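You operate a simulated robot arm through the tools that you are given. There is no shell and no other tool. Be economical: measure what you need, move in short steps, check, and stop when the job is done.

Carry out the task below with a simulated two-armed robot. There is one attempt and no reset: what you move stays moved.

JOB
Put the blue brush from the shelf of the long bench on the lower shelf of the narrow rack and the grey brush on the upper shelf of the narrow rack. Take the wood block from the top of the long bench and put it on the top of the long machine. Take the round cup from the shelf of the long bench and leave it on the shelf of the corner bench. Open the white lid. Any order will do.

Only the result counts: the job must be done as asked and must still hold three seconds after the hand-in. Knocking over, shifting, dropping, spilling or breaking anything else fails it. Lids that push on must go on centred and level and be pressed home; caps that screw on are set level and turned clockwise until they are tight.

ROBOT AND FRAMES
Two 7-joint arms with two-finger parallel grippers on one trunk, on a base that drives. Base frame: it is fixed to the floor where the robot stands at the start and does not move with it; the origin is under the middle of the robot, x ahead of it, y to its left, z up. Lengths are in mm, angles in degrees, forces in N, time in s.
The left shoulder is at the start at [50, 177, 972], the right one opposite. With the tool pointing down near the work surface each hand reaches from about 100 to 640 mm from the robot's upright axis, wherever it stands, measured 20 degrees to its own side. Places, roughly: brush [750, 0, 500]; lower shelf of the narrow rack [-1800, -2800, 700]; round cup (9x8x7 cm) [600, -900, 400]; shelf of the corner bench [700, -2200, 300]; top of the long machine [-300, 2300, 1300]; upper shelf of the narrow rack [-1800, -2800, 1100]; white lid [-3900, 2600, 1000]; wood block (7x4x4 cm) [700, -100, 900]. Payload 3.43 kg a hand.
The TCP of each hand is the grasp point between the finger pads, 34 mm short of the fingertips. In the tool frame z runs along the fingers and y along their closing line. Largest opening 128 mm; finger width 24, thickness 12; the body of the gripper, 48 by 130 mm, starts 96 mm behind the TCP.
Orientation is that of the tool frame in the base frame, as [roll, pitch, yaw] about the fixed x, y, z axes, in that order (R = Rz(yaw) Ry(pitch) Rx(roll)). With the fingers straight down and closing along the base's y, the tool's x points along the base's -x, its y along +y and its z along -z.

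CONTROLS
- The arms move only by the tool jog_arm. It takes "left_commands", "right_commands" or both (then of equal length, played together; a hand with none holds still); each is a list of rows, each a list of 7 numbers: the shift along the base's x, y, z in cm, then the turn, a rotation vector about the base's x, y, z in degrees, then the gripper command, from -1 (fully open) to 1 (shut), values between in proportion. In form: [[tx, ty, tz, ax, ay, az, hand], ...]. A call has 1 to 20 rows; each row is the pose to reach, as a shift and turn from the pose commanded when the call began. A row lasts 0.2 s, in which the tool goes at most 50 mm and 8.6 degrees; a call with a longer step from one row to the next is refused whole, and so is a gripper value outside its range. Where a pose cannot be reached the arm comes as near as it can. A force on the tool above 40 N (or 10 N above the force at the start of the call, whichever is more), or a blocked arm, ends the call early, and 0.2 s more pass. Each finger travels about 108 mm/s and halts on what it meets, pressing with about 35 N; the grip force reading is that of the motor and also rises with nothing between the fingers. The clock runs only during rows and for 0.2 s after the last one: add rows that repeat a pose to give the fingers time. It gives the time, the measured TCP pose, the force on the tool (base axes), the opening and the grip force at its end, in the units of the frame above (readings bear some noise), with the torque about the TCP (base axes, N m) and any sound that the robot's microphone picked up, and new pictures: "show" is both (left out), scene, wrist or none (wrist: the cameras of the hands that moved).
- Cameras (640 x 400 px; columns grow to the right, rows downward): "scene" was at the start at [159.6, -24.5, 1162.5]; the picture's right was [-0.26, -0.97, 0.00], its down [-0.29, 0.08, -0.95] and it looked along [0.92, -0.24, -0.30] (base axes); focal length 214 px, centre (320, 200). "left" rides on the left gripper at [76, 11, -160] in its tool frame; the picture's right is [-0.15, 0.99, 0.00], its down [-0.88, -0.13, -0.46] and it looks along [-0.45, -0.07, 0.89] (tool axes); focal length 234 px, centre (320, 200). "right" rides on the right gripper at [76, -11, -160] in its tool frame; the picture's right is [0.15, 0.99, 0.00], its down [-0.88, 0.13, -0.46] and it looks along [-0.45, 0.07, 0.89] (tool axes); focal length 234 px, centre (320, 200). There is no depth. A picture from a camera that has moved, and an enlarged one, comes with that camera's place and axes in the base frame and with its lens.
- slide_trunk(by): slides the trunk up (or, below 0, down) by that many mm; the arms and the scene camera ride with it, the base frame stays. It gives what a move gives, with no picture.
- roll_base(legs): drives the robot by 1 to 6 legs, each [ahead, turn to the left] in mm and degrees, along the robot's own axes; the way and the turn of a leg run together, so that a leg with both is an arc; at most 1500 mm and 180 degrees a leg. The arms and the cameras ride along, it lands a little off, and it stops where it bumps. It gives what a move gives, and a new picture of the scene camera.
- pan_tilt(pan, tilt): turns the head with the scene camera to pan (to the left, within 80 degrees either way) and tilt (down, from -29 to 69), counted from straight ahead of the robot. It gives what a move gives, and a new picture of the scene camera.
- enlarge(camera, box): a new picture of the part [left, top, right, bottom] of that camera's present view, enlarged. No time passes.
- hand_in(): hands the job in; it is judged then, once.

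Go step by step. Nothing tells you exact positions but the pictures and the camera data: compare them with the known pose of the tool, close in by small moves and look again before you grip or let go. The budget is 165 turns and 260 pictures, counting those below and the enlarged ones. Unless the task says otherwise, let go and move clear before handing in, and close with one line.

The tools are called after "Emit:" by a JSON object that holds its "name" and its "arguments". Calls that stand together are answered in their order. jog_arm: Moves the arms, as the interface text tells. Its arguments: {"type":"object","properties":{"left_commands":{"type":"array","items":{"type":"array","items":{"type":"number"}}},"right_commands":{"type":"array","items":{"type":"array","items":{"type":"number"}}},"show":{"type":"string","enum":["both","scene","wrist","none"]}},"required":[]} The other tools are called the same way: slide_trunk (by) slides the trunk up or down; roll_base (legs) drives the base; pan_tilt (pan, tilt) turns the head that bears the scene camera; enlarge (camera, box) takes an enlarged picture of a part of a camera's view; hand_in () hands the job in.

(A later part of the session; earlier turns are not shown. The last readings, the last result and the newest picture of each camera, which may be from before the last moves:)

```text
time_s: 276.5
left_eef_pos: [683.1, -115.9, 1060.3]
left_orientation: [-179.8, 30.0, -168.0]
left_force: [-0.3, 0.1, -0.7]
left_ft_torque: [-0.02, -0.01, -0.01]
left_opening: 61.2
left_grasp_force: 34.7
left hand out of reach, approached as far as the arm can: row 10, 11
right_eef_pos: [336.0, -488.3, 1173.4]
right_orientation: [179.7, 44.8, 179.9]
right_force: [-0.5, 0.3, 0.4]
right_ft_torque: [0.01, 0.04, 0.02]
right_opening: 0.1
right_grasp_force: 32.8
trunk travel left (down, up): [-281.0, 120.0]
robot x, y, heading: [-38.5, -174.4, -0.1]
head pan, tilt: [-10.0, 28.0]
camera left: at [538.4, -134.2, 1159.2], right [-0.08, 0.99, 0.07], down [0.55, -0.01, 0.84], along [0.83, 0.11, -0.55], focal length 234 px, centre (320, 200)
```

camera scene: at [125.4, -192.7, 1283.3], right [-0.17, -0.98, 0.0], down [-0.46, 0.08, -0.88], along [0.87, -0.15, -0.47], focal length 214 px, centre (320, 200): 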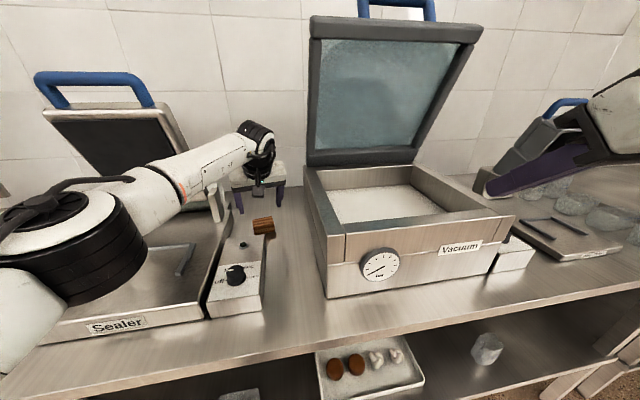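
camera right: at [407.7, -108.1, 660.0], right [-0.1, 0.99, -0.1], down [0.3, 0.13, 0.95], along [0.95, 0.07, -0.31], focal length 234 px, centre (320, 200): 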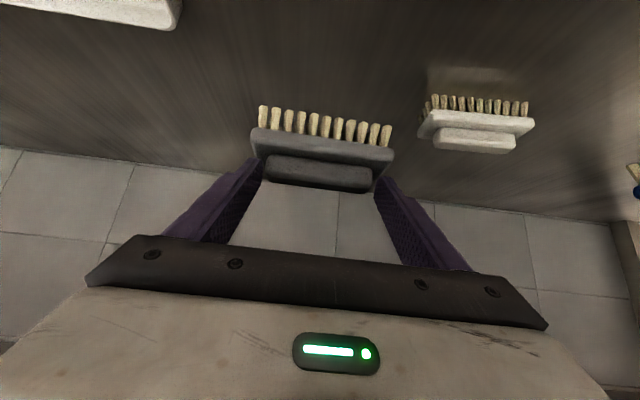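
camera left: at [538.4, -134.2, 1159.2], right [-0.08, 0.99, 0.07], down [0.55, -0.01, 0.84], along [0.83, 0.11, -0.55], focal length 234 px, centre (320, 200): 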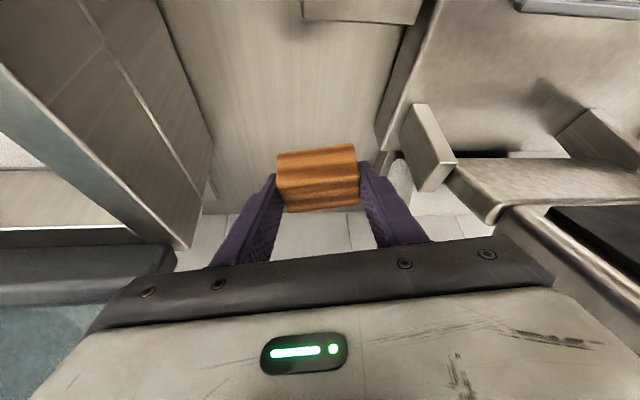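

The block is held. I'll back off, turn toward the long machine and look.

Emit:
{"name": "roll_base", "arguments": {"legs": [[-560, 0], [0, 90], [400, 0]]}}

Emit:
{"name": "pan_tilt", "arguments": {"pan": 0, "tilt": 15}}

Emit:
{"name": "pan_tilt", "arguments": {"pan": 50, "tilt": 15}}

```text
time_s: 285.5
left_eef_pos: [-584.2, 948.0, 1060.2]
left_orientation: [-179.8, 30.0, -81.4]
left_force: [-0.4, 0.1, -0.6]
left_ft_torque: [-0.03, -0.01, -0.03]
left_opening: 61.0
left_grasp_force: 35.0
right_eef_pos: [-232.2, 579.2, 1172.9]
right_orientation: [179.6, 44.8, -93.7]
right_force: [0.4, 0.1, -0.5]
right_ft_torque: [-0.04, -0.05, 0.0]
right_opening: 0.0
right_grasp_force: 32.9
trunk travel left (down, up): [-281.0, 120.0]
robot x, y, heading: [-564.5, 226.5, 86.5]
head pan, tilt: [-10.0, 28.0]
camera scene: at [-541.1, 386.0, 1283.4], right [0.97, -0.23, 0.0], down [-0.11, -0.46, -0.88], along [0.21, 0.86, -0.47], focal length 214 px, centre (320, 200)
```

scene: 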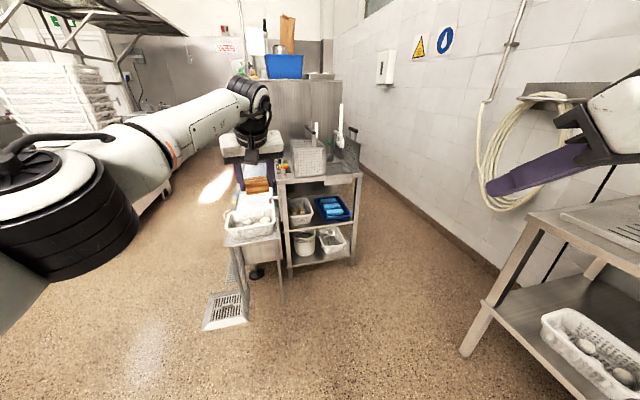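

```text
time_s: 286.2
left_eef_pos: [-583.0, 947.8, 1059.9]
left_orientation: [-179.8, 30.1, -81.3]
left_force: [0.2, -0.6, -0.1]
left_ft_torque: [0.01, -0.02, 0.01]
left_opening: 60.9
left_grasp_force: 35.4
right_eef_pos: [-231.9, 580.0, 1173.2]
right_orientation: [179.5, 44.9, -93.7]
right_force: [0.7, 0.6, -0.8]
right_ft_torque: [-0.03, -0.03, 0.04]
right_opening: 0.1
right_grasp_force: 32.5
trunk travel left (down, up): [-281.0, 120.0]
robot x, y, heading: [-563.3, 226.2, 86.4]
head pan, tilt: [0.0, 15.0]
camera scene: at [-556.7, 390.2, 1304.4], right [1.0, -0.06, 0.0], down [-0.02, -0.26, -0.97], along [0.06, 0.96, -0.26], focal length 214 px, centre (320, 200)
```

scene: 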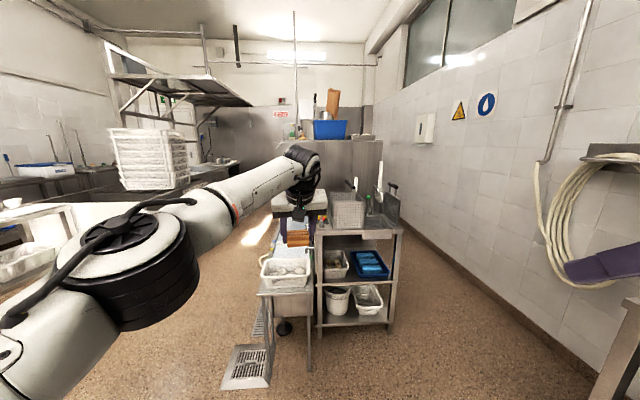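

```text
time_s: 287.4
left_eef_pos: [-584.4, 947.2, 1059.5]
left_orientation: [-179.8, 29.9, -81.3]
left_force: [-0.3, -0.5, -0.8]
left_ft_torque: [-0.03, 0.01, 0.01]
left_opening: 61.0
left_grasp_force: 34.3
right_eef_pos: [-232.1, 578.7, 1172.4]
right_orientation: [179.6, 44.9, -93.6]
right_force: [0.0, 0.3, -0.7]
right_ft_torque: [0.0, -0.01, 0.0]
right_opening: 0.1
right_grasp_force: 33.3
trunk travel left (down, up): [-281.0, 120.0]
robot x, y, heading: [-564.6, 225.1, 86.9]
head pan, tilt: [50.0, 15.0]
camera scene: at [-630.1, 361.3, 1304.5], right [0.69, 0.72, 0.0], down [0.19, -0.18, -0.97], along [-0.7, 0.67, -0.26], focal length 214 px, centre (320, 200)
```

scene: 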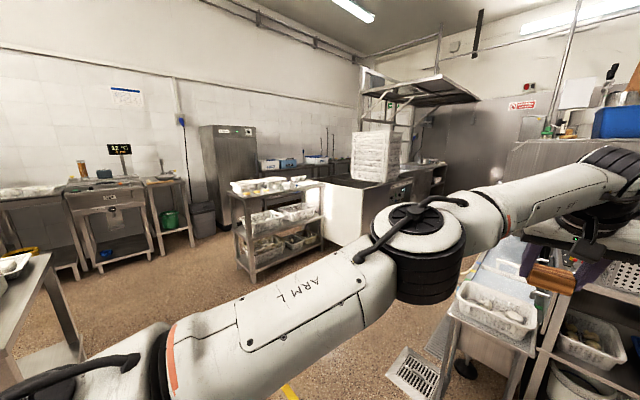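

Emit:
{"name": "pan_tilt", "arguments": {"pan": 3, "tilt": 10}}

Emit:
{"name": "enlarge", "arguments": {"camera": "scene", "box": [220, 90, 428, 220]}}

```text
time_s: 288.6
left_eef_pos: [-584.6, 947.5, 1058.7]
left_orientation: [180.0, 30.0, -81.4]
left_force: [-0.1, -0.3, -0.4]
left_ft_torque: [-0.01, -0.04, -0.02]
left_opening: 61.1
left_grasp_force: 35.0
right_eef_pos: [-231.0, 578.7, 1172.1]
right_orientation: [179.6, 44.8, -93.6]
right_force: [0.5, -0.3, -0.5]
right_ft_torque: [-0.03, -0.01, -0.02]
right_opening: 0.0
right_grasp_force: 32.9
trunk travel left (down, up): [-281.0, 120.0]
robot x, y, heading: [-567.0, 224.9, 86.6]
head pan, tilt: [3.0, 10.0]
camera scene: at [-561.7, 389.9, 1312.6], right [1.0, -0.01, 0.0], down [0.0, -0.17, -0.98], along [0.01, 0.98, -0.17], focal length 214 px, centre (320, 200)
```

scene: 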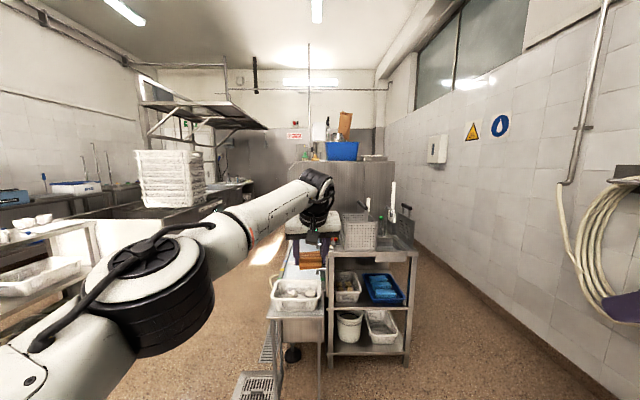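

```text
3.08 times, centred on (324, 155) of scene
camera zoom: at [-561.7, 389.9, 1312.6], right [1.0, -0.01, 0.0], down [0.0, -0.17, -0.98], along [0.01, 0.98, -0.17], focal length 660 px, centre (308, 338)
```

zoom: 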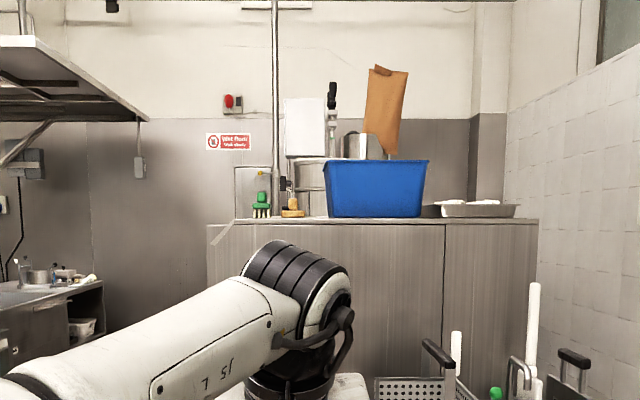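

The top of the tall steel box is at z ≈ 1310 and is partly occupied by a blue bin, brushes and a tray. I'll raise the trunk and drive into the aisle on its left for a better view.

Emit:
{"name": "slide_trunk", "arguments": {"by": 118}}

Emit:
{"name": "roll_base", "arguments": {"legs": [[0, 34], [800, 0], [0, -31]]}}

Emit:
{"name": "pan_tilt", "arguments": {"pan": -25, "tilt": 15}}

```text
time_s: 290.1
left_eef_pos: [-583.5, 946.9, 1176.2]
left_orientation: [-179.9, 30.0, -81.4]
left_force: [-1.0, 1.1, -0.8]
left_ft_torque: [-0.01, -0.01, 0.0]
left_opening: 60.9
left_grasp_force: 34.9
right_eef_pos: [-232.0, 580.3, 1290.4]
right_orientation: [179.6, 45.0, -93.6]
right_force: [-0.9, -0.6, -1.2]
right_ft_torque: [-0.03, 0.01, -0.04]
right_opening: 0.1
right_grasp_force: 32.8
trunk travel left (down, up): [-399.0, 2.0]
robot x, y, heading: [-564.7, 225.0, 86.6]
head pan, tilt: [3.0, 10.0]
```

```text
time_s: 297.5
left_eef_pos: [-1071.9, 1624.2, 1177.2]
left_orientation: [-179.9, 30.0, -76.4]
left_force: [0.9, 0.1, 0.0]
left_ft_torque: [-0.01, 0.01, 0.01]
left_opening: 60.6
left_grasp_force: 34.7
right_eef_pos: [-688.9, 1290.2, 1290.4]
right_orientation: [179.6, 45.0, -88.5]
right_force: [-0.2, -0.9, -0.6]
right_ft_torque: [-0.01, 0.01, 0.01]
right_opening: 0.1
right_grasp_force: 32.7
trunk travel left (down, up): [-399.0, 2.0]
robot x, y, heading: [-993.0, 910.5, 91.6]
head pan, tilt: [3.0, 10.0]
camera scene: at [-1000.5, 1071.7, 1430.7], right [1.0, 0.08, 0.0], down [0.01, -0.17, -0.98], along [-0.08, 0.98, -0.17], focal length 214 px, centre (320, 200)
```

scene: 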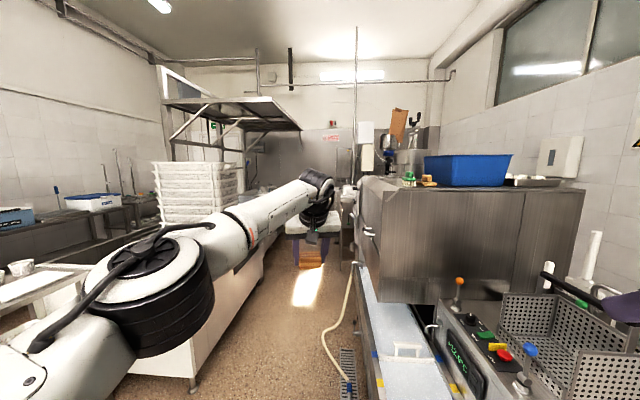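

```text
time_s: 298.5
left_eef_pos: [-1072.0, 1625.3, 1177.8]
left_orientation: [-180.0, 29.9, -76.2]
left_force: [-0.2, -0.7, -0.8]
left_ft_torque: [-0.01, 0.0, 0.0]
left_opening: 61.0
left_grasp_force: 35.0
right_eef_pos: [-689.4, 1289.4, 1292.5]
right_orientation: [179.6, 44.9, -88.5]
right_force: [-0.8, 0.3, -0.1]
right_ft_torque: [0.0, 0.0, 0.01]
right_opening: 0.1
right_grasp_force: 33.2
trunk travel left (down, up): [-399.0, 2.0]
robot x, y, heading: [-992.7, 909.0, 91.4]
head pan, tilt: [-25.0, 15.0]
camera scene: at [-956.6, 1065.0, 1422.5], right [0.92, -0.4, 0.0], down [-0.1, -0.24, -0.97], along [0.38, 0.89, -0.26], focal length 214 px, centre (320, 200)
```

scene: 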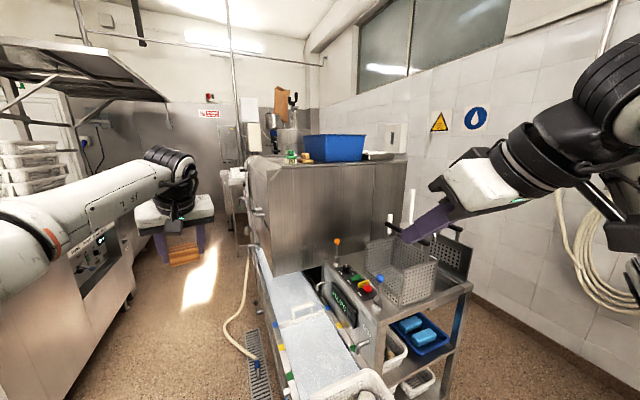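

The top surface is free near the front-left corner, at about (-730, 2140), z ≈ 1310. I'll raise and tuck the block, then drive to the spot beside the corner.

Emit:
{"name": "jog_arm", "arguments": {"left_commands": [[0, -2, 3, 0, 0, 0, 1], [0, -4, 6, 0, 0, 0, 1], [0, -6, 9, 0, 0, 0, 1], [0, -8, 12, 0, 0, 0, 1], [0, -10, 15, 0, 0, 0, 1], [0, -12, 18, 0, 0, 0, 1], [0, -14, 21, 0, 0, 0, 1], [0, -16, 24, 0, 0, 0, 1], [0, -18, 26, 0, 0, 0, 1], [0, -18, 26, 0, 0, 0, 1]], "show": "none"}}

Emit:
{"name": "roll_base", "arguments": {"legs": [[0, 15.6], [806, 0], [0, -77]]}}

Emit:
{"name": "pan_tilt", "arguments": {"pan": 5, "tilt": 20}}

```text
time_s: 300.7
left_eef_pos: [-1071.3, 1445.9, 1438.1]
left_orientation: [-179.9, 30.0, -76.3]
left_force: [-0.1, -0.4, -0.6]
left_ft_torque: [-0.01, 0.0, 0.0]
left_opening: 61.1
left_grasp_force: 35.0
right_eef_pos: [-689.4, 1290.1, 1290.6]
right_orientation: [179.6, 44.9, -88.5]
right_force: [0.3, 0.3, -0.4]
right_ft_torque: [0.0, -0.02, -0.01]
right_opening: 0.2
right_grasp_force: 32.8
trunk travel left (down, up): [-399.0, 2.0]
robot x, y, heading: [-991.6, 908.3, 91.1]
head pan, tilt: [-25.0, 15.0]
```

```text
time_s: 305.6
left_eef_pos: [-1460.1, 2140.7, 1438.6]
left_orientation: [-179.7, 29.9, -59.7]
left_force: [0.5, 0.2, -1.1]
left_ft_torque: [0.01, -0.04, -0.02]
left_opening: 61.3
left_grasp_force: 35.3
right_eef_pos: [-1047.4, 2100.8, 1290.3]
right_orientation: [179.7, 44.6, -72.8]
right_force: [0.2, 0.5, -0.1]
right_ft_torque: [0.02, 0.0, -0.04]
right_opening: 0.0
right_grasp_force: 32.9
trunk travel left (down, up): [-399.0, 2.0]
robot x, y, heading: [-1231.7, 1652.4, 107.7]
head pan, tilt: [-25.0, 15.0]
stopped in leg 2: the robot was blocked; the commanded pose is now the measured one
camera scene: at [-1242.8, 1809.4, 1423.1], right [0.99, -0.12, 0.0], down [-0.03, -0.25, -0.97], along [0.12, 0.96, -0.26], focal length 214 px, centre (320, 200)
```

scene: 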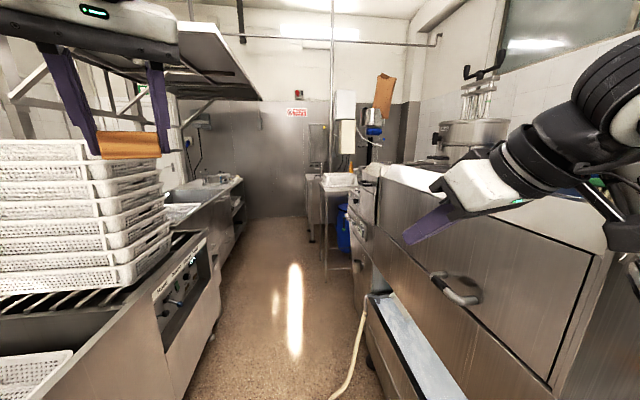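

```text
time_s: 306.5
left_eef_pos: [-1458.6, 2141.3, 1438.0]
left_orientation: [-179.8, 30.1, -59.8]
left_force: [-0.1, 1.1, -0.8]
left_ft_torque: [0.01, 0.03, -0.01]
left_opening: 60.8
left_grasp_force: 35.0
right_eef_pos: [-1043.7, 2101.9, 1289.6]
right_orientation: [179.6, 44.7, -72.8]
right_force: [0.4, 0.9, -1.1]
right_ft_torque: [-0.02, -0.04, 0.02]
right_opening: 0.0
right_grasp_force: 32.8
trunk travel left (down, up): [-399.0, 2.0]
robot x, y, heading: [-1232.0, 1655.2, 108.0]
head pan, tilt: [5.0, 20.0]
camera scene: at [-1288.5, 1802.2, 1414.6], right [0.92, 0.39, 0.0], down [0.13, -0.31, -0.94], along [-0.37, 0.87, -0.34], focal length 214 px, centre (320, 200)
```

scene: 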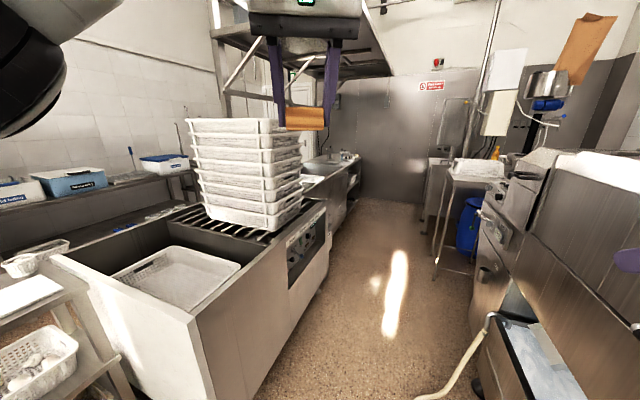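

The base touched something near the end. I'll back off a bit and turn towards the machine corner.

Emit:
{"name": "roll_base", "arguments": {"legs": [[-70, 0], [0, -77]]}}

Emit:
{"name": "pan_tilt", "arguments": {"pan": 5, "tilt": 25}}

```text
time_s: 310.9
left_eef_pos: [-775.5, 1911.2, 1437.9]
left_orientation: [-179.9, 29.9, -137.9]
left_force: [-0.1, -0.4, -1.4]
left_ft_torque: [0.0, 0.02, -0.01]
left_opening: 60.9
left_grasp_force: 35.6
right_eef_pos: [-729.4, 1497.7, 1290.1]
right_orientation: [179.5, 44.6, -150.9]
right_force: [-0.1, 0.1, -0.6]
right_ft_torque: [0.02, 0.03, 0.01]
right_opening: 0.1
right_grasp_force: 33.6
trunk travel left (down, up): [-399.0, 2.0]
robot x, y, heading: [-1207.1, 1586.3, 29.7]
head pan, tilt: [5.0, 20.0]
camera scene: at [-1071.8, 1673.5, 1414.4], right [0.57, -0.82, 0.0], down [-0.28, -0.2, -0.94], along [0.77, 0.54, -0.34], focal length 214 px, centre (320, 200)
```

scene: 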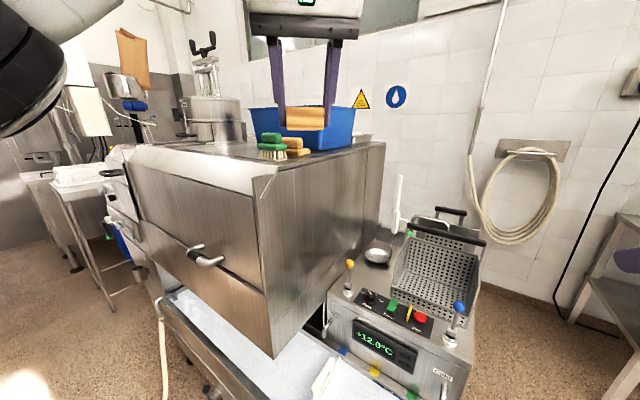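

```text
time_s: 311.6
left_eef_pos: [-775.1, 1911.1, 1437.2]
left_orientation: [-179.9, 29.9, -137.9]
left_force: [-0.3, 0.8, -1.3]
left_ft_torque: [0.01, 0.0, 0.0]
left_opening: 60.8
left_grasp_force: 35.1
right_eef_pos: [-729.4, 1496.5, 1289.1]
right_orientation: [179.5, 44.5, -150.9]
right_force: [0.1, 0.4, -0.2]
right_ft_torque: [-0.01, 0.03, 0.0]
right_opening: 0.0
right_grasp_force: 32.8
trunk travel left (down, up): [-399.0, 2.0]
robot x, y, heading: [-1213.0, 1587.8, 30.1]
head pan, tilt: [5.0, 25.0]
camera scene: at [-1072.6, 1673.1, 1406.3], right [0.57, -0.82, 0.0], down [-0.35, -0.24, -0.91], along [0.74, 0.52, -0.42], focal length 214 px, centre (320, 200)
```

scene: 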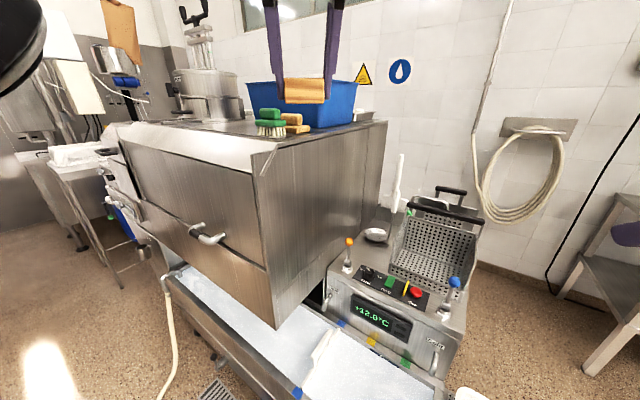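

The flat top spans x from -683 to 50 with its front edge at y ≈ 2068. There's a free strip in front of the brushes around (-625, 2122). I'll rotate the base for better reach and move the block over that spot.

Emit:
{"name": "roll_base", "arguments": {"legs": [[0, -20], [30, 0]]}}

Emit:
{"name": "jog_arm", "arguments": {"left_commands": [[0.3, 3.8, 0, 0, 0, 0, 1], [0.6, 7.6, 0, 0, 0, 0, 1], [1, 11.4, 0, 0, 0, 0, 1], [1.3, 15.2, 0, 0, 0, 0, 1], [1.7, 19, 0, 0, 0, 0, 1], [2, 22.8, 0, 0, 0, 0, 1], [2.3, 26.6, 0, 0, 0, 0, 1], [2.6, 30, 0, 0, 0, 0, 1], [3, 33, 0, 0, 0, 0, 1], [3, 33, 0, 0, 0, 0, 1]], "show": "both"}}

```text
time_s: 313.5
left_eef_pos: [-659.6, 1746.9, 1436.4]
left_orientation: [-179.8, 30.0, -158.0]
left_force: [-0.6, -0.7, -1.1]
left_ft_torque: [0.0, 0.05, 0.03]
left_opening: 61.0
left_grasp_force: 35.3
right_eef_pos: [-760.7, 1343.1, 1288.1]
right_orientation: [179.4, 44.5, -171.0]
right_force: [-0.3, 0.1, -0.1]
right_ft_torque: [-0.01, 0.04, 0.03]
right_opening: 0.0
right_grasp_force: 32.7
trunk travel left (down, up): [-399.0, 2.0]
robot x, y, heading: [-1179.0, 1590.0, 9.9]
head pan, tilt: [5.0, 25.0]
camera scene: at [-1021.1, 1625.9, 1406.2], right [0.26, -0.97, 0.0], down [-0.41, -0.11, -0.91], along [0.88, 0.23, -0.42], focal length 214 px, centre (320, 200)
```

scene: 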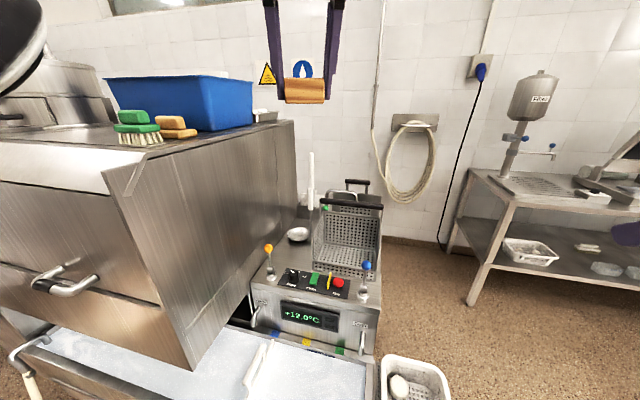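

```text
time_s: 315.7
left_eef_pos: [-647.2, 2061.3, 1434.0]
left_orientation: [-180.0, 30.1, -158.2]
left_force: [0.0, 0.0, -0.4]
left_ft_torque: [0.01, 0.05, -0.02]
left_opening: 61.1
left_grasp_force: 35.3
left hand out of reach, approached as far as the arm can: row 8, 9, 10
right_eef_pos: [-759.9, 1342.3, 1288.6]
right_orientation: [179.4, 44.5, -171.1]
right_force: [1.3, 0.3, -0.6]
right_ft_torque: [0.0, -0.02, 0.04]
right_opening: 0.0
right_grasp_force: 33.4
trunk travel left (down, up): [-399.0, 2.0]
robot x, y, heading: [-1176.2, 1592.7, 9.7]
head pan, tilt: [5.0, 25.0]
camera scene: at [-1021.7, 1625.5, 1406.2], right [0.25, -0.97, 0.0], down [-0.41, -0.11, -0.91], along [0.88, 0.23, -0.42], focal length 214 px, centre (320, 200)
camera left: at [-787.0, 2018.0, 1532.1], right [-0.25, 0.97, 0.07], down [0.54, 0.08, 0.84], along [0.8, 0.25, -0.54], focal length 234 px, centre (320, 200)
```

scene: 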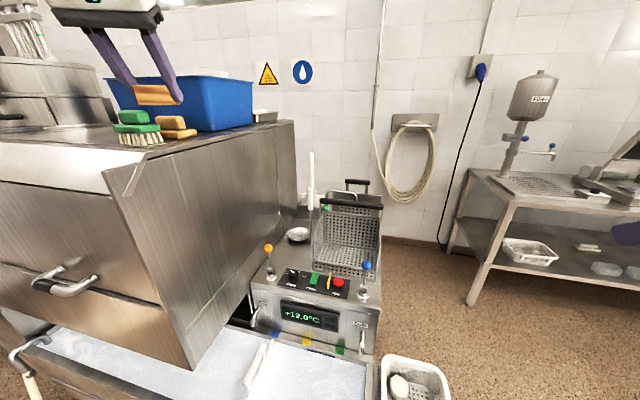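
left: 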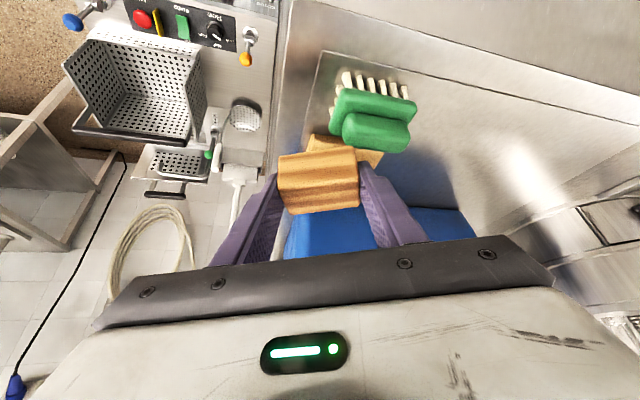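

Emit:
{"name": "enlarge", "arguments": {"camera": "scene", "box": [60, 70, 260, 195]}}

Emit:
{"name": "enlarge", "arguments": {"camera": "left", "box": [240, 20, 480, 170]}}

```text
3.20 times, centred on (160, 132) of scene
camera zoom: at [-1021.7, 1625.5, 1406.2], right [0.25, -0.97, 0.0], down [-0.41, -0.11, -0.91], along [0.88, 0.23, -0.42], focal length 686 px, centre (832, 416)
```

zoom: 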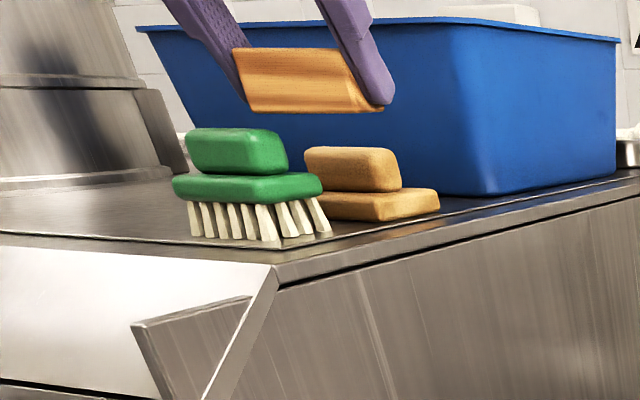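

```text
2.67 times, centred on (360, 95) of left
camera zoom: at [-787.0, 2018.0, 1532.1], right [-0.25, 0.97, 0.07], down [0.54, 0.08, 0.84], along [0.8, 0.25, -0.54], focal length 624 px, centre (213, 480)
```

zoom: 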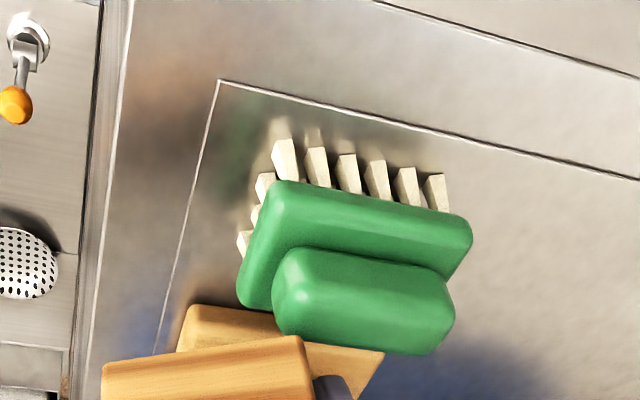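

The top is free left of and behind the green brush, around (-660, 2260). I need the base about 190 mm further along, so I'll retract the hand, then turn, reverse and turn back.

Emit:
{"name": "jog_arm", "arguments": {"left_commands": [[0, -3, 1, 0, 0, 0, 1], [-1, -6, 2, 0, 0, 0, 1], [-2, -9, 3, 0, 0, 0, 1], [-3, -12, 4, 0, 0, 0, 1], [-5, -15, 4, 0, 0, 0, 1], [-7, -18, 4, 0, 0, 0, 1], [-7, -18, 4, 0, 0, 0, 1]], "show": "none"}}

Emit:
{"name": "roll_base", "arguments": {"legs": [[0, -84], [-200, 0], [0, 84]]}}

```text
time_s: 317.3
left_eef_pos: [-718.7, 1881.9, 1473.7]
left_orientation: [-179.8, 29.9, -158.0]
left_force: [0.4, 0.4, -0.3]
left_ft_torque: [-0.01, 0.03, 0.03]
left_opening: 61.0
left_grasp_force: 35.5
right_eef_pos: [-759.6, 1342.9, 1288.1]
right_orientation: [179.5, 44.5, -171.0]
right_force: [0.1, -0.2, 0.3]
right_ft_torque: [0.0, -0.02, -0.02]
right_opening: 0.0
right_grasp_force: 33.3
trunk travel left (down, up): [-399.0, 2.0]
robot x, y, heading: [-1179.0, 1592.9, 9.5]
head pan, tilt: [5.0, 25.0]
```

```text
time_s: 326.0
left_eef_pos: [-764.3, 2056.9, 1473.0]
left_orientation: [-179.8, 29.9, -160.1]
left_force: [-0.3, 0.3, -0.1]
left_ft_torque: [-0.01, 0.03, 0.01]
left_opening: 60.9
left_grasp_force: 35.1
right_eef_pos: [-825.5, 1521.9, 1288.4]
right_orientation: [179.6, 44.5, -173.0]
right_force: [0.4, 0.3, -0.1]
right_ft_torque: [0.0, 0.01, 0.02]
right_opening: 0.0
right_grasp_force: 32.9
trunk travel left (down, up): [-399.0, 2.0]
robot x, y, heading: [-1236.6, 1782.1, 7.6]
head pan, tilt: [5.0, 25.0]
camera scene: at [-1076.7, 1813.9, 1406.3], right [0.22, -0.98, 0.0], down [-0.41, -0.09, -0.91], along [0.88, 0.2, -0.42], focal length 214 px, centre (320, 200)
```

scene: 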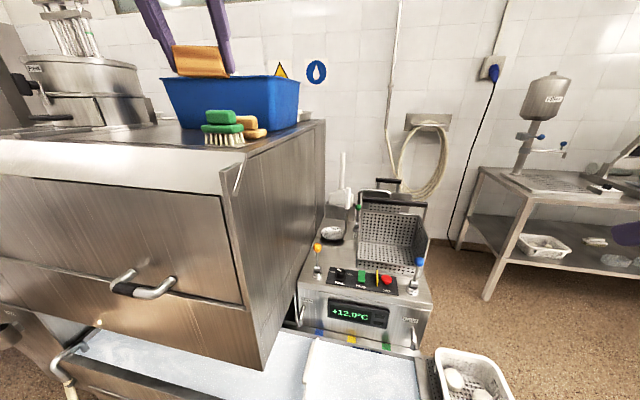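

That worked without contact. I'll move the block over the free area of the machine top.

Emit:
{"name": "jog_arm", "arguments": {"left_commands": [[1.3, 3, 0, 0, 0, 0, 1], [2.7, 6, -0.5, 0, 0, 0, 1], [4, 9, -1, 0, 0, 0, 1], [5.4, 12, -1.5, 0, 0, 0, 1], [6.7, 15, -2, 0, 0, 0, 1], [8, 18, -2.5, 0, 0, 0, 1], [9.4, 20.8, -3, 0, 0, 0, 1], [9.4, 20.8, -3, 0, 0, 0, 1]], "show": "both"}}

```text
time_s: 327.8
left_eef_pos: [-682.7, 2238.1, 1428.1]
left_orientation: [-179.8, 30.0, -160.2]
left_force: [0.5, 0.9, -0.7]
left_ft_torque: [0.03, 0.02, -0.01]
left_opening: 60.9
left_grasp_force: 35.0
left hand out of reach, approached as far as the arm can: row 6, 7, 8
right_eef_pos: [-826.9, 1521.0, 1288.2]
right_orientation: [179.5, 44.5, -173.1]
right_force: [-0.3, -0.9, -0.3]
right_ft_torque: [0.03, 0.0, 0.03]
right_opening: 0.0
right_grasp_force: 33.0
trunk travel left (down, up): [-399.0, 2.0]
robot x, y, heading: [-1237.5, 1785.3, 7.8]
head pan, tilt: [5.0, 25.0]
camera scene: at [-1076.3, 1813.6, 1406.2], right [0.22, -0.98, 0.0], down [-0.41, -0.09, -0.91], along [0.88, 0.2, -0.42], focal length 214 px, centre (320, 200)
camera left: at [-824.0, 2199.7, 1527.4], right [-0.21, 0.97, 0.07], down [0.55, 0.06, 0.84], along [0.81, 0.22, -0.54], focal length 234 px, centre (320, 200)
```

scene: 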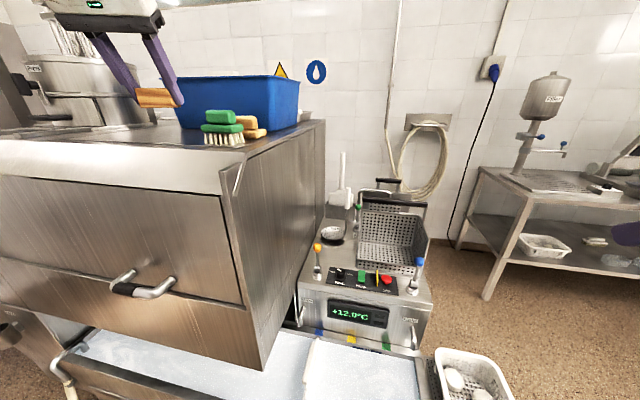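
left: 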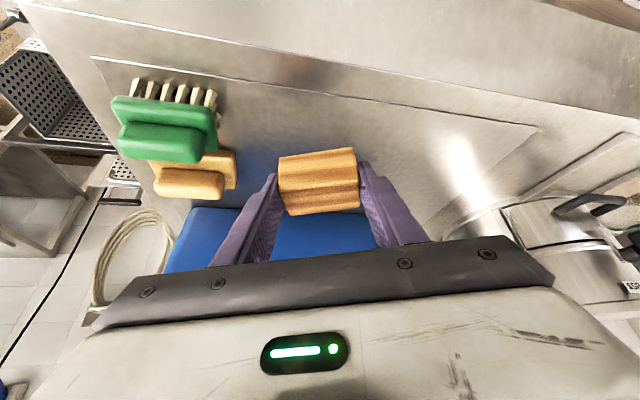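

The spot below is free. I'll lower gradually while shifting slightly inward.

Emit:
{"name": "jog_arm", "arguments": {"left_commands": [[0.5, 0, -1.5, 0, 0, 0, 1], [1, 0, -3, 0, 0, 0, 1], [1.5, 0, -4.5, 0, 0, 0, 1], [2, 0, -5.5, 0, 0, 0, 1], [2.5, 0, -6.5, 0, 0, 0, 1], [2.5, 0, -6.5, 0, 0, 0, 1]], "show": "wrist"}}

```text
time_s: 329.2
left_eef_pos: [-657.2, 2241.1, 1361.2]
left_orientation: [-179.9, 29.9, -160.3]
left_force: [0.6, -0.2, 0.2]
left_ft_torque: [-0.01, 0.0, 0.0]
left_opening: 60.7
left_grasp_force: 34.6
right_eef_pos: [-825.8, 1520.9, 1288.3]
right_orientation: [179.4, 44.5, -173.2]
right_force: [-0.2, -0.5, -0.2]
right_ft_torque: [-0.01, 0.02, 0.0]
right_opening: 0.0
right_grasp_force: 32.9
trunk travel left (down, up): [-399.0, 2.0]
robot x, y, heading: [-1235.4, 1782.8, 8.0]
head pan, tilt: [5.0, 25.0]
camera left: at [-797.9, 2201.9, 1462.3], right [-0.21, 0.97, 0.07], down [0.55, 0.06, 0.83], along [0.81, 0.22, -0.55], focal length 234 px, centre (320, 200)
```

left: 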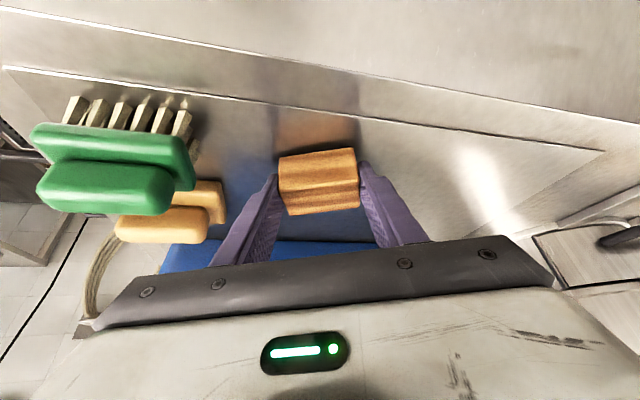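

Emit:
{"name": "jog_arm", "arguments": {"left_commands": [[0.3, 0, -0.7, 0, 0, 0, 1], [0.5, 0, -1.4, 0, 0, 0, 1], [0.5, 0, -2, 0, 0, 0, 1], [0.5, 0, -2.4, 0, 0, 0, 1], [0.5, 0, -2.4, 0, 0, 0, 1]], "show": "wrist"}}

```text
time_s: 329.9
left_eef_pos: [-654.5, 2240.9, 1358.3]
left_orientation: [-179.6, 31.6, -160.1]
left_force: [-1.8, 0.6, 13.1]
left_ft_torque: [0.09, 0.23, -0.06]
left_opening: 61.1
left_grasp_force: 35.2
right_eef_pos: [-827.9, 1520.9, 1289.2]
right_orientation: [179.6, 44.7, -173.1]
right_force: [0.3, -0.5, -0.6]
right_ft_torque: [-0.01, 0.01, -0.03]
right_opening: 0.0
right_grasp_force: 33.4
trunk travel left (down, up): [-399.0, 2.0]
robot x, y, heading: [-1238.5, 1782.8, 7.8]
head pan, tilt: [5.0, 25.0]
stopped in row 3 (left hand): the force on the tool passed its limit (the readings are from after the stop); the commanded pose is now the measured one
camera left: at [-797.8, 2201.4, 1453.5], right [-0.22, 0.97, 0.07], down [0.52, 0.06, 0.85], along [0.82, 0.22, -0.52], focal length 234 px, centre (320, 200)
```

left: 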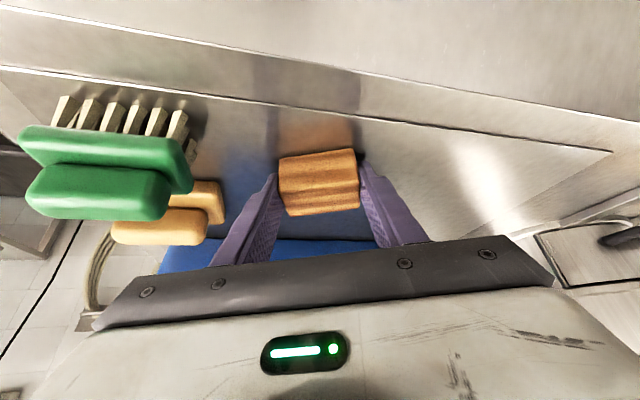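

Contact with the top. I'll ease and level it, then release and retreat upward.

Emit:
{"name": "jog_arm", "arguments": {"left_commands": [[0, 0, 0.1, -0.3, 0.8, 0, 1], [0, 0, 0.2, -0.5, 1.5, 0, 1], [0, 0, 0.2, -0.5, 1.5, 0, 1]], "show": "none"}}

Emit:
{"name": "jog_arm", "arguments": {"left_commands": [[0, 0, 0, 0, 0, 0, 0.4], [0, 0, 0, 0, 0, 0, 0.1], [0, 0, 0, 0, 0, 0, -0.2], [0, 0, 0, 0, 0, 0, -0.4], [0, 0, 0, 0, 0, 0, -0.4], [0, 0, 1.5, 0, 0, 0, -0.4], [-1, -1, 4, 0, 0, 0, -0.4], [-3, -2, 7, 0, 0, 0, -0.4], [-5, -4, 9, 0, 0, 0, -0.4], [-5, -4, 9, 0, 0, 0, -0.4]], "show": "wrist"}}

```text
time_s: 330.7
left_eef_pos: [-653.1, 2241.2, 1357.2]
left_orientation: [-179.7, 29.7, -159.9]
left_force: [1.6, 0.0, 11.5]
left_ft_torque: [0.18, -0.32, -0.02]
left_opening: 60.8
left_grasp_force: 35.4
right_eef_pos: [-826.0, 1519.8, 1288.8]
right_orientation: [179.5, 44.6, -173.2]
right_force: [0.1, -0.4, -0.3]
right_ft_torque: [0.01, 0.03, -0.01]
right_opening: 0.2
right_grasp_force: 32.5
trunk travel left (down, up): [-399.0, 2.0]
robot x, y, heading: [-1236.8, 1783.7, 7.7]
head pan, tilt: [5.0, 25.0]
```

```text
time_s: 332.9
left_eef_pos: [-701.6, 2203.7, 1446.7]
left_orientation: [-179.6, 29.6, -160.1]
left_force: [-0.4, -0.2, -0.1]
left_ft_torque: [-0.03, 0.03, 0.01]
left_opening: 89.6
left_grasp_force: 0.0
right_eef_pos: [-825.7, 1522.3, 1288.8]
right_orientation: [179.6, 44.5, -173.1]
right_force: [0.5, -0.8, 0.4]
right_ft_torque: [0.0, 0.04, 0.0]
right_opening: 0.0
right_grasp_force: 33.1
trunk travel left (down, up): [-399.0, 2.0]
robot x, y, heading: [-1237.0, 1780.5, 7.9]
head pan, tilt: [5.0, 25.0]
camera left: at [-841.1, 2164.3, 1548.0], right [-0.22, 0.97, 0.07], down [0.55, 0.07, 0.83], along [0.81, 0.22, -0.55], focal length 234 px, centre (320, 200)
```

left: 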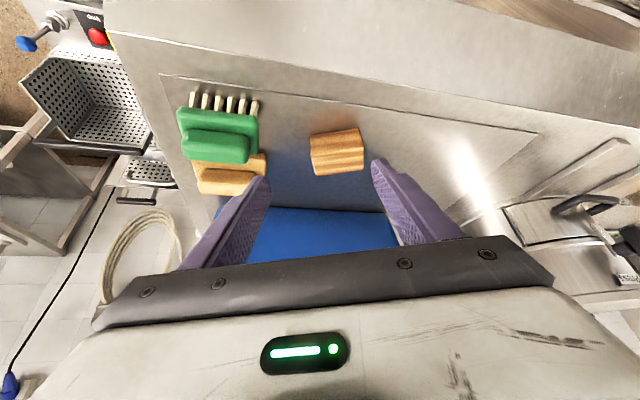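

The block rests on the machine top. Now the white lid near (-3900, 2600): I'll leave the corner, head south-west and look.

Emit:
{"name": "jog_arm", "arguments": {"left_commands": [[-2, -4, 1, 0, 0, 0, -0.4], [-4, -8, 2, 0, 0, 0, -0.4], [-6, -12, 2, 0, 0, 0, -0.4], [-8, -16, 2, 0, 0, 0, -0.4], [-9, -20, 2, 0, 0, 0, -0.4]], "show": "none"}}

Emit:
{"name": "roll_base", "arguments": {"legs": [[0, -98], [900, 0], [0, -90]]}}

Emit:
{"name": "slide_trunk", "arguments": {"by": -200}}

Emit:
{"name": "pan_tilt", "arguments": {"pan": -20, "tilt": 15}}

```text
time_s: 334.1
left_eef_pos: [-792.3, 2000.7, 1462.3]
left_orientation: [-179.6, 29.6, -160.0]
left_force: [0.8, -0.1, -0.2]
left_ft_torque: [0.06, 0.0, 0.0]
left_opening: 89.4
left_grasp_force: 0.0
right_eef_pos: [-825.0, 1520.3, 1288.7]
right_orientation: [179.6, 44.5, -173.1]
right_force: [0.1, -0.2, -0.6]
right_ft_torque: [0.01, -0.02, 0.03]
right_opening: 0.2
right_grasp_force: 33.8
trunk travel left (down, up): [-399.0, 2.0]
robot x, y, heading: [-1236.7, 1786.5, 7.6]
head pan, tilt: [5.0, 25.0]
```

```text
time_s: 346.9
left_eef_pos: [-1763.9, 737.4, 1463.9]
left_orientation: [-179.7, 29.7, 9.9]
left_force: [0.5, 1.4, -0.3]
left_ft_torque: [-0.01, -0.02, 0.0]
left_opening: 89.6
left_grasp_force: 0.0
right_eef_pos: [-1648.2, 1203.5, 1287.7]
right_orientation: [179.4, 44.4, -3.2]
right_force: [0.3, 0.5, -0.7]
right_ft_torque: [0.03, 0.01, -0.01]
right_opening: 0.0
right_grasp_force: 32.6
trunk travel left (down, up): [-399.0, 2.0]
robot x, y, heading: [-1289.8, 874.1, 177.7]
head pan, tilt: [5.0, 25.0]
camera scene: at [-1453.8, 870.6, 1406.3], right [-0.04, 1.0, 0.0], down [0.42, 0.02, -0.91], along [-0.91, -0.04, -0.42], focal length 214 px, centre (320, 200)
```

scene: 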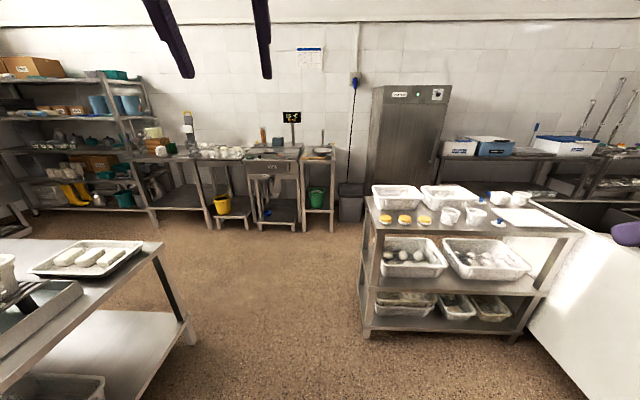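

```text
time_s: 349.1
left_eef_pos: [-1764.9, 737.1, 1263.4]
left_orientation: [-179.7, 29.7, 9.9]
left_force: [-0.6, 0.1, -0.8]
left_ft_torque: [0.01, 0.01, 0.01]
left_opening: 89.6
left_grasp_force: 0.1
right_eef_pos: [-1647.6, 1203.0, 1088.0]
right_orientation: [179.5, 44.5, -3.3]
right_force: [0.2, 0.0, -0.2]
right_ft_torque: [0.0, -0.02, -0.01]
right_opening: 0.2
right_grasp_force: 33.3
trunk travel left (down, up): [-199.0, 202.0]
robot x, y, heading: [-1292.7, 869.8, 177.9]
head pan, tilt: [5.0, 25.0]
```

```text
time_s: 350.0
left_eef_pos: [-1766.1, 736.1, 1263.3]
left_orientation: [-179.6, 29.5, 9.9]
left_force: [0.1, 0.0, 0.5]
left_ft_torque: [0.0, 0.06, 0.01]
left_opening: 89.7
left_grasp_force: 0.0
right_eef_pos: [-1646.7, 1203.8, 1088.4]
right_orientation: [179.5, 44.5, -3.0]
right_force: [-0.4, 0.0, 0.5]
right_ft_torque: [0.0, -0.01, -0.02]
right_opening: 0.1
right_grasp_force: 32.5
trunk travel left (down, up): [-199.0, 202.0]
robot x, y, heading: [-1287.3, 874.1, 177.5]
head pan, tilt: [-20.0, 15.0]
camera scene: at [-1448.1, 910.2, 1222.5], right [0.38, 0.92, 0.0], down [0.24, -0.1, -0.97], along [-0.89, 0.37, -0.26], focal length 214 px, centre (320, 200)
```

scene: 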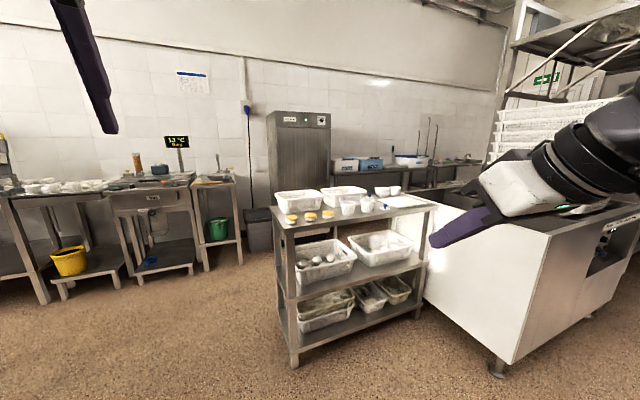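

Emit:
{"name": "enlarge", "arguments": {"camera": "scene", "box": [320, 130, 448, 210]}}

Emit:
{"name": "roll_base", "arguments": {"legs": [[0, 2], [1450, 0]]}}

Emit:
{"name": "pan_tilt", "arguments": {"pan": -50, "tilt": 15}}

```text
5.00 times, centred on (384, 170) of scene
camera zoom: at [-1448.1, 910.2, 1222.5], right [0.38, 0.92, 0.0], down [0.24, -0.1, -0.97], along [-0.89, 0.37, -0.26], focal length 1072 px, centre (0, 350)
```

zoom: 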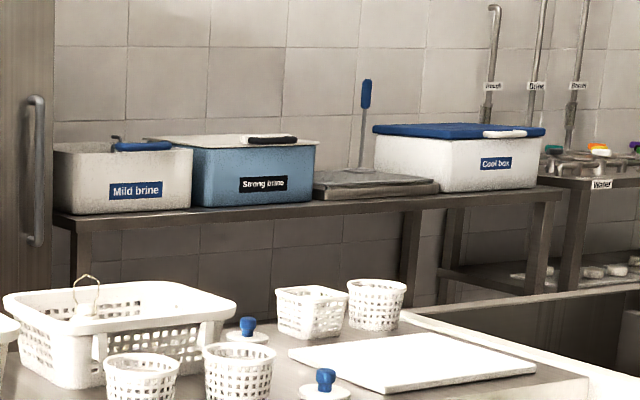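

```text
time_s: 355.2
left_eef_pos: [-2650.4, 697.0, 1264.8]
left_orientation: [-179.4, 29.8, 14.1]
left_force: [-0.2, -0.5, 0.2]
left_ft_torque: [0.0, 0.0, 0.02]
left_opening: 89.6
left_grasp_force: 0.1
right_eef_pos: [-2569.5, 1171.5, 1088.1]
right_orientation: [179.5, 44.6, 0.8]
right_force: [0.6, 0.6, 1.0]
right_ft_torque: [0.02, 0.01, 0.02]
right_opening: 0.0
right_grasp_force: 33.3
trunk travel left (down, up): [-199.0, 202.0]
robot x, y, heading: [-2191.4, 859.9, -178.8]
head pan, tilt: [-20.0, 15.0]
stopped in leg 2: the robot was blocked; the commanded pose is now the measured one
camera scene: at [-2347.7, 891.0, 1222.5], right [0.32, 0.95, 0.0], down [0.25, -0.08, -0.97], along [-0.91, 0.31, -0.26], focal length 214 px, centre (320, 200)
```

scene: 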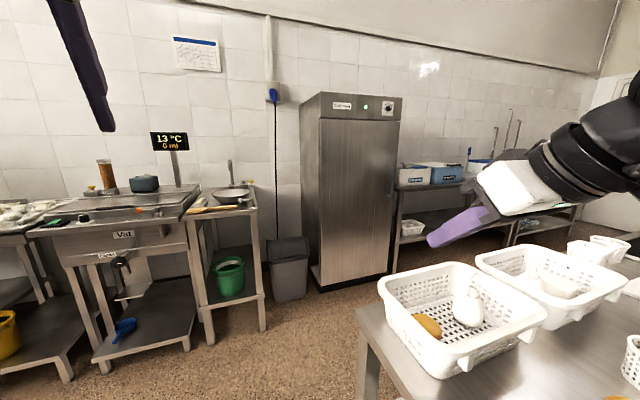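

```text
time_s: 356.1
left_eef_pos: [-2650.3, 696.9, 1265.0]
left_orientation: [-179.4, 29.9, 14.0]
left_force: [-0.5, -0.3, 0.6]
left_ft_torque: [-0.02, 0.02, -0.01]
left_opening: 89.6
left_grasp_force: 0.0
right_eef_pos: [-2568.7, 1171.8, 1089.5]
right_orientation: [179.5, 44.6, 0.9]
right_force: [-0.6, -0.4, 0.7]
right_ft_torque: [0.02, 0.03, 0.02]
right_opening: 0.0
right_grasp_force: 33.5
trunk travel left (down, up): [-199.0, 202.0]
robot x, y, heading: [-2191.4, 865.9, -179.0]
head pan, tilt: [-50.0, 15.0]
camera scene: at [-2320.8, 931.0, 1222.5], right [0.75, 0.66, 0.0], down [0.17, -0.19, -0.97], along [-0.64, 0.73, -0.26], focal length 214 px, centre (320, 200)
```

scene: 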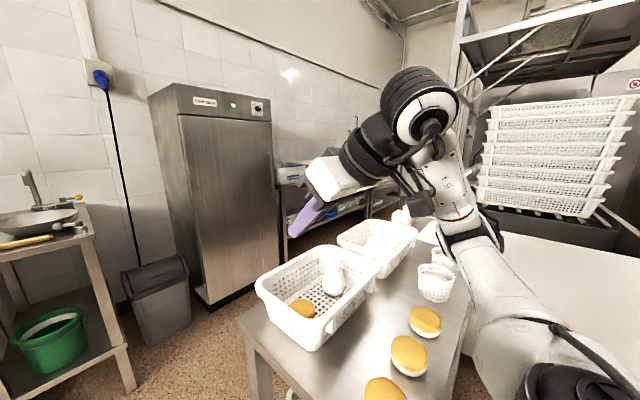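

The lid in question is on the "Strong brine" blue box (white lid, black handle) on the counter near x -3800. The base was blocked beside the trolley, so I'll shift away from it and continue west.

Emit:
{"name": "roll_base", "arguments": {"legs": [[-80, 0], [0, 30], [450, 0], [0, -30], [480, 0], [0, -45]]}}

Emit:
{"name": "pan_tilt", "arguments": {"pan": 0, "tilt": 20}}

```text
time_s: 367.0
left_eef_pos: [-3423.2, 790.3, 1265.0]
left_orientation: [-179.4, 29.9, -28.3]
left_force: [0.4, 0.5, -0.4]
left_ft_torque: [0.0, 0.01, 0.0]
left_opening: 89.5
left_grasp_force: 0.1
right_eef_pos: [-3042.1, 1086.7, 1089.6]
right_orientation: [179.5, 44.6, -41.5]
right_force: [0.8, -0.5, 0.3]
right_ft_torque: [-0.02, -0.05, -0.03]
right_opening: 0.0
right_grasp_force: 32.8
trunk travel left (down, up): [-199.0, 202.0]
robot x, y, heading: [-2969.9, 606.1, 138.8]
head pan, tilt: [-50.0, 15.0]
camera scene: at [-3021.4, 740.8, 1222.5], right [1.0, -0.02, 0.0], down [-0.01, -0.26, -0.97], along [0.02, 0.97, -0.26], focal length 214 px, centre (320, 200)
```

scene: 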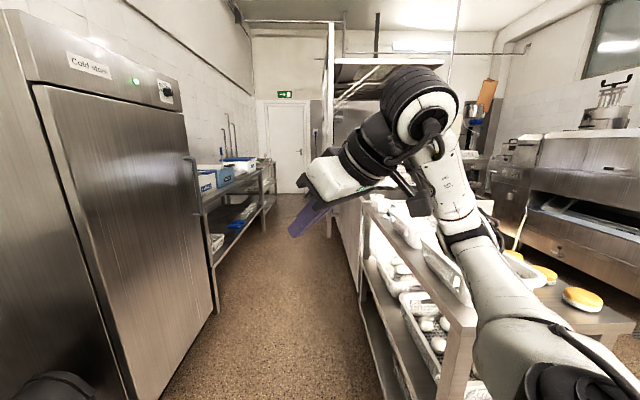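

```text
time_s: 368.2
left_eef_pos: [-3422.4, 789.5, 1264.6]
left_orientation: [-179.4, 29.9, -28.2]
left_force: [-0.4, 0.8, -0.2]
left_ft_torque: [0.0, -0.04, 0.02]
left_opening: 89.5
left_grasp_force: 0.0
right_eef_pos: [-3042.2, 1085.7, 1088.6]
right_orientation: [179.5, 44.6, -41.5]
right_force: [-0.2, 0.0, 0.3]
right_ft_torque: [0.01, 0.02, -0.03]
right_opening: 0.0
right_grasp_force: 33.1
trunk travel left (down, up): [-199.0, 202.0]
robot x, y, heading: [-2969.5, 599.5, 138.9]
head pan, tilt: [0.0, 20.0]
camera scene: at [-3093.5, 708.7, 1214.4], right [0.66, 0.75, 0.0], down [0.26, -0.23, -0.94], along [-0.71, 0.62, -0.34], focal length 214 px, centre (320, 200)
```

scene: 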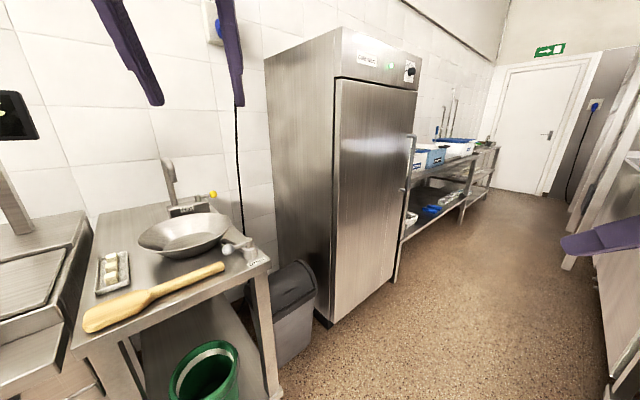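

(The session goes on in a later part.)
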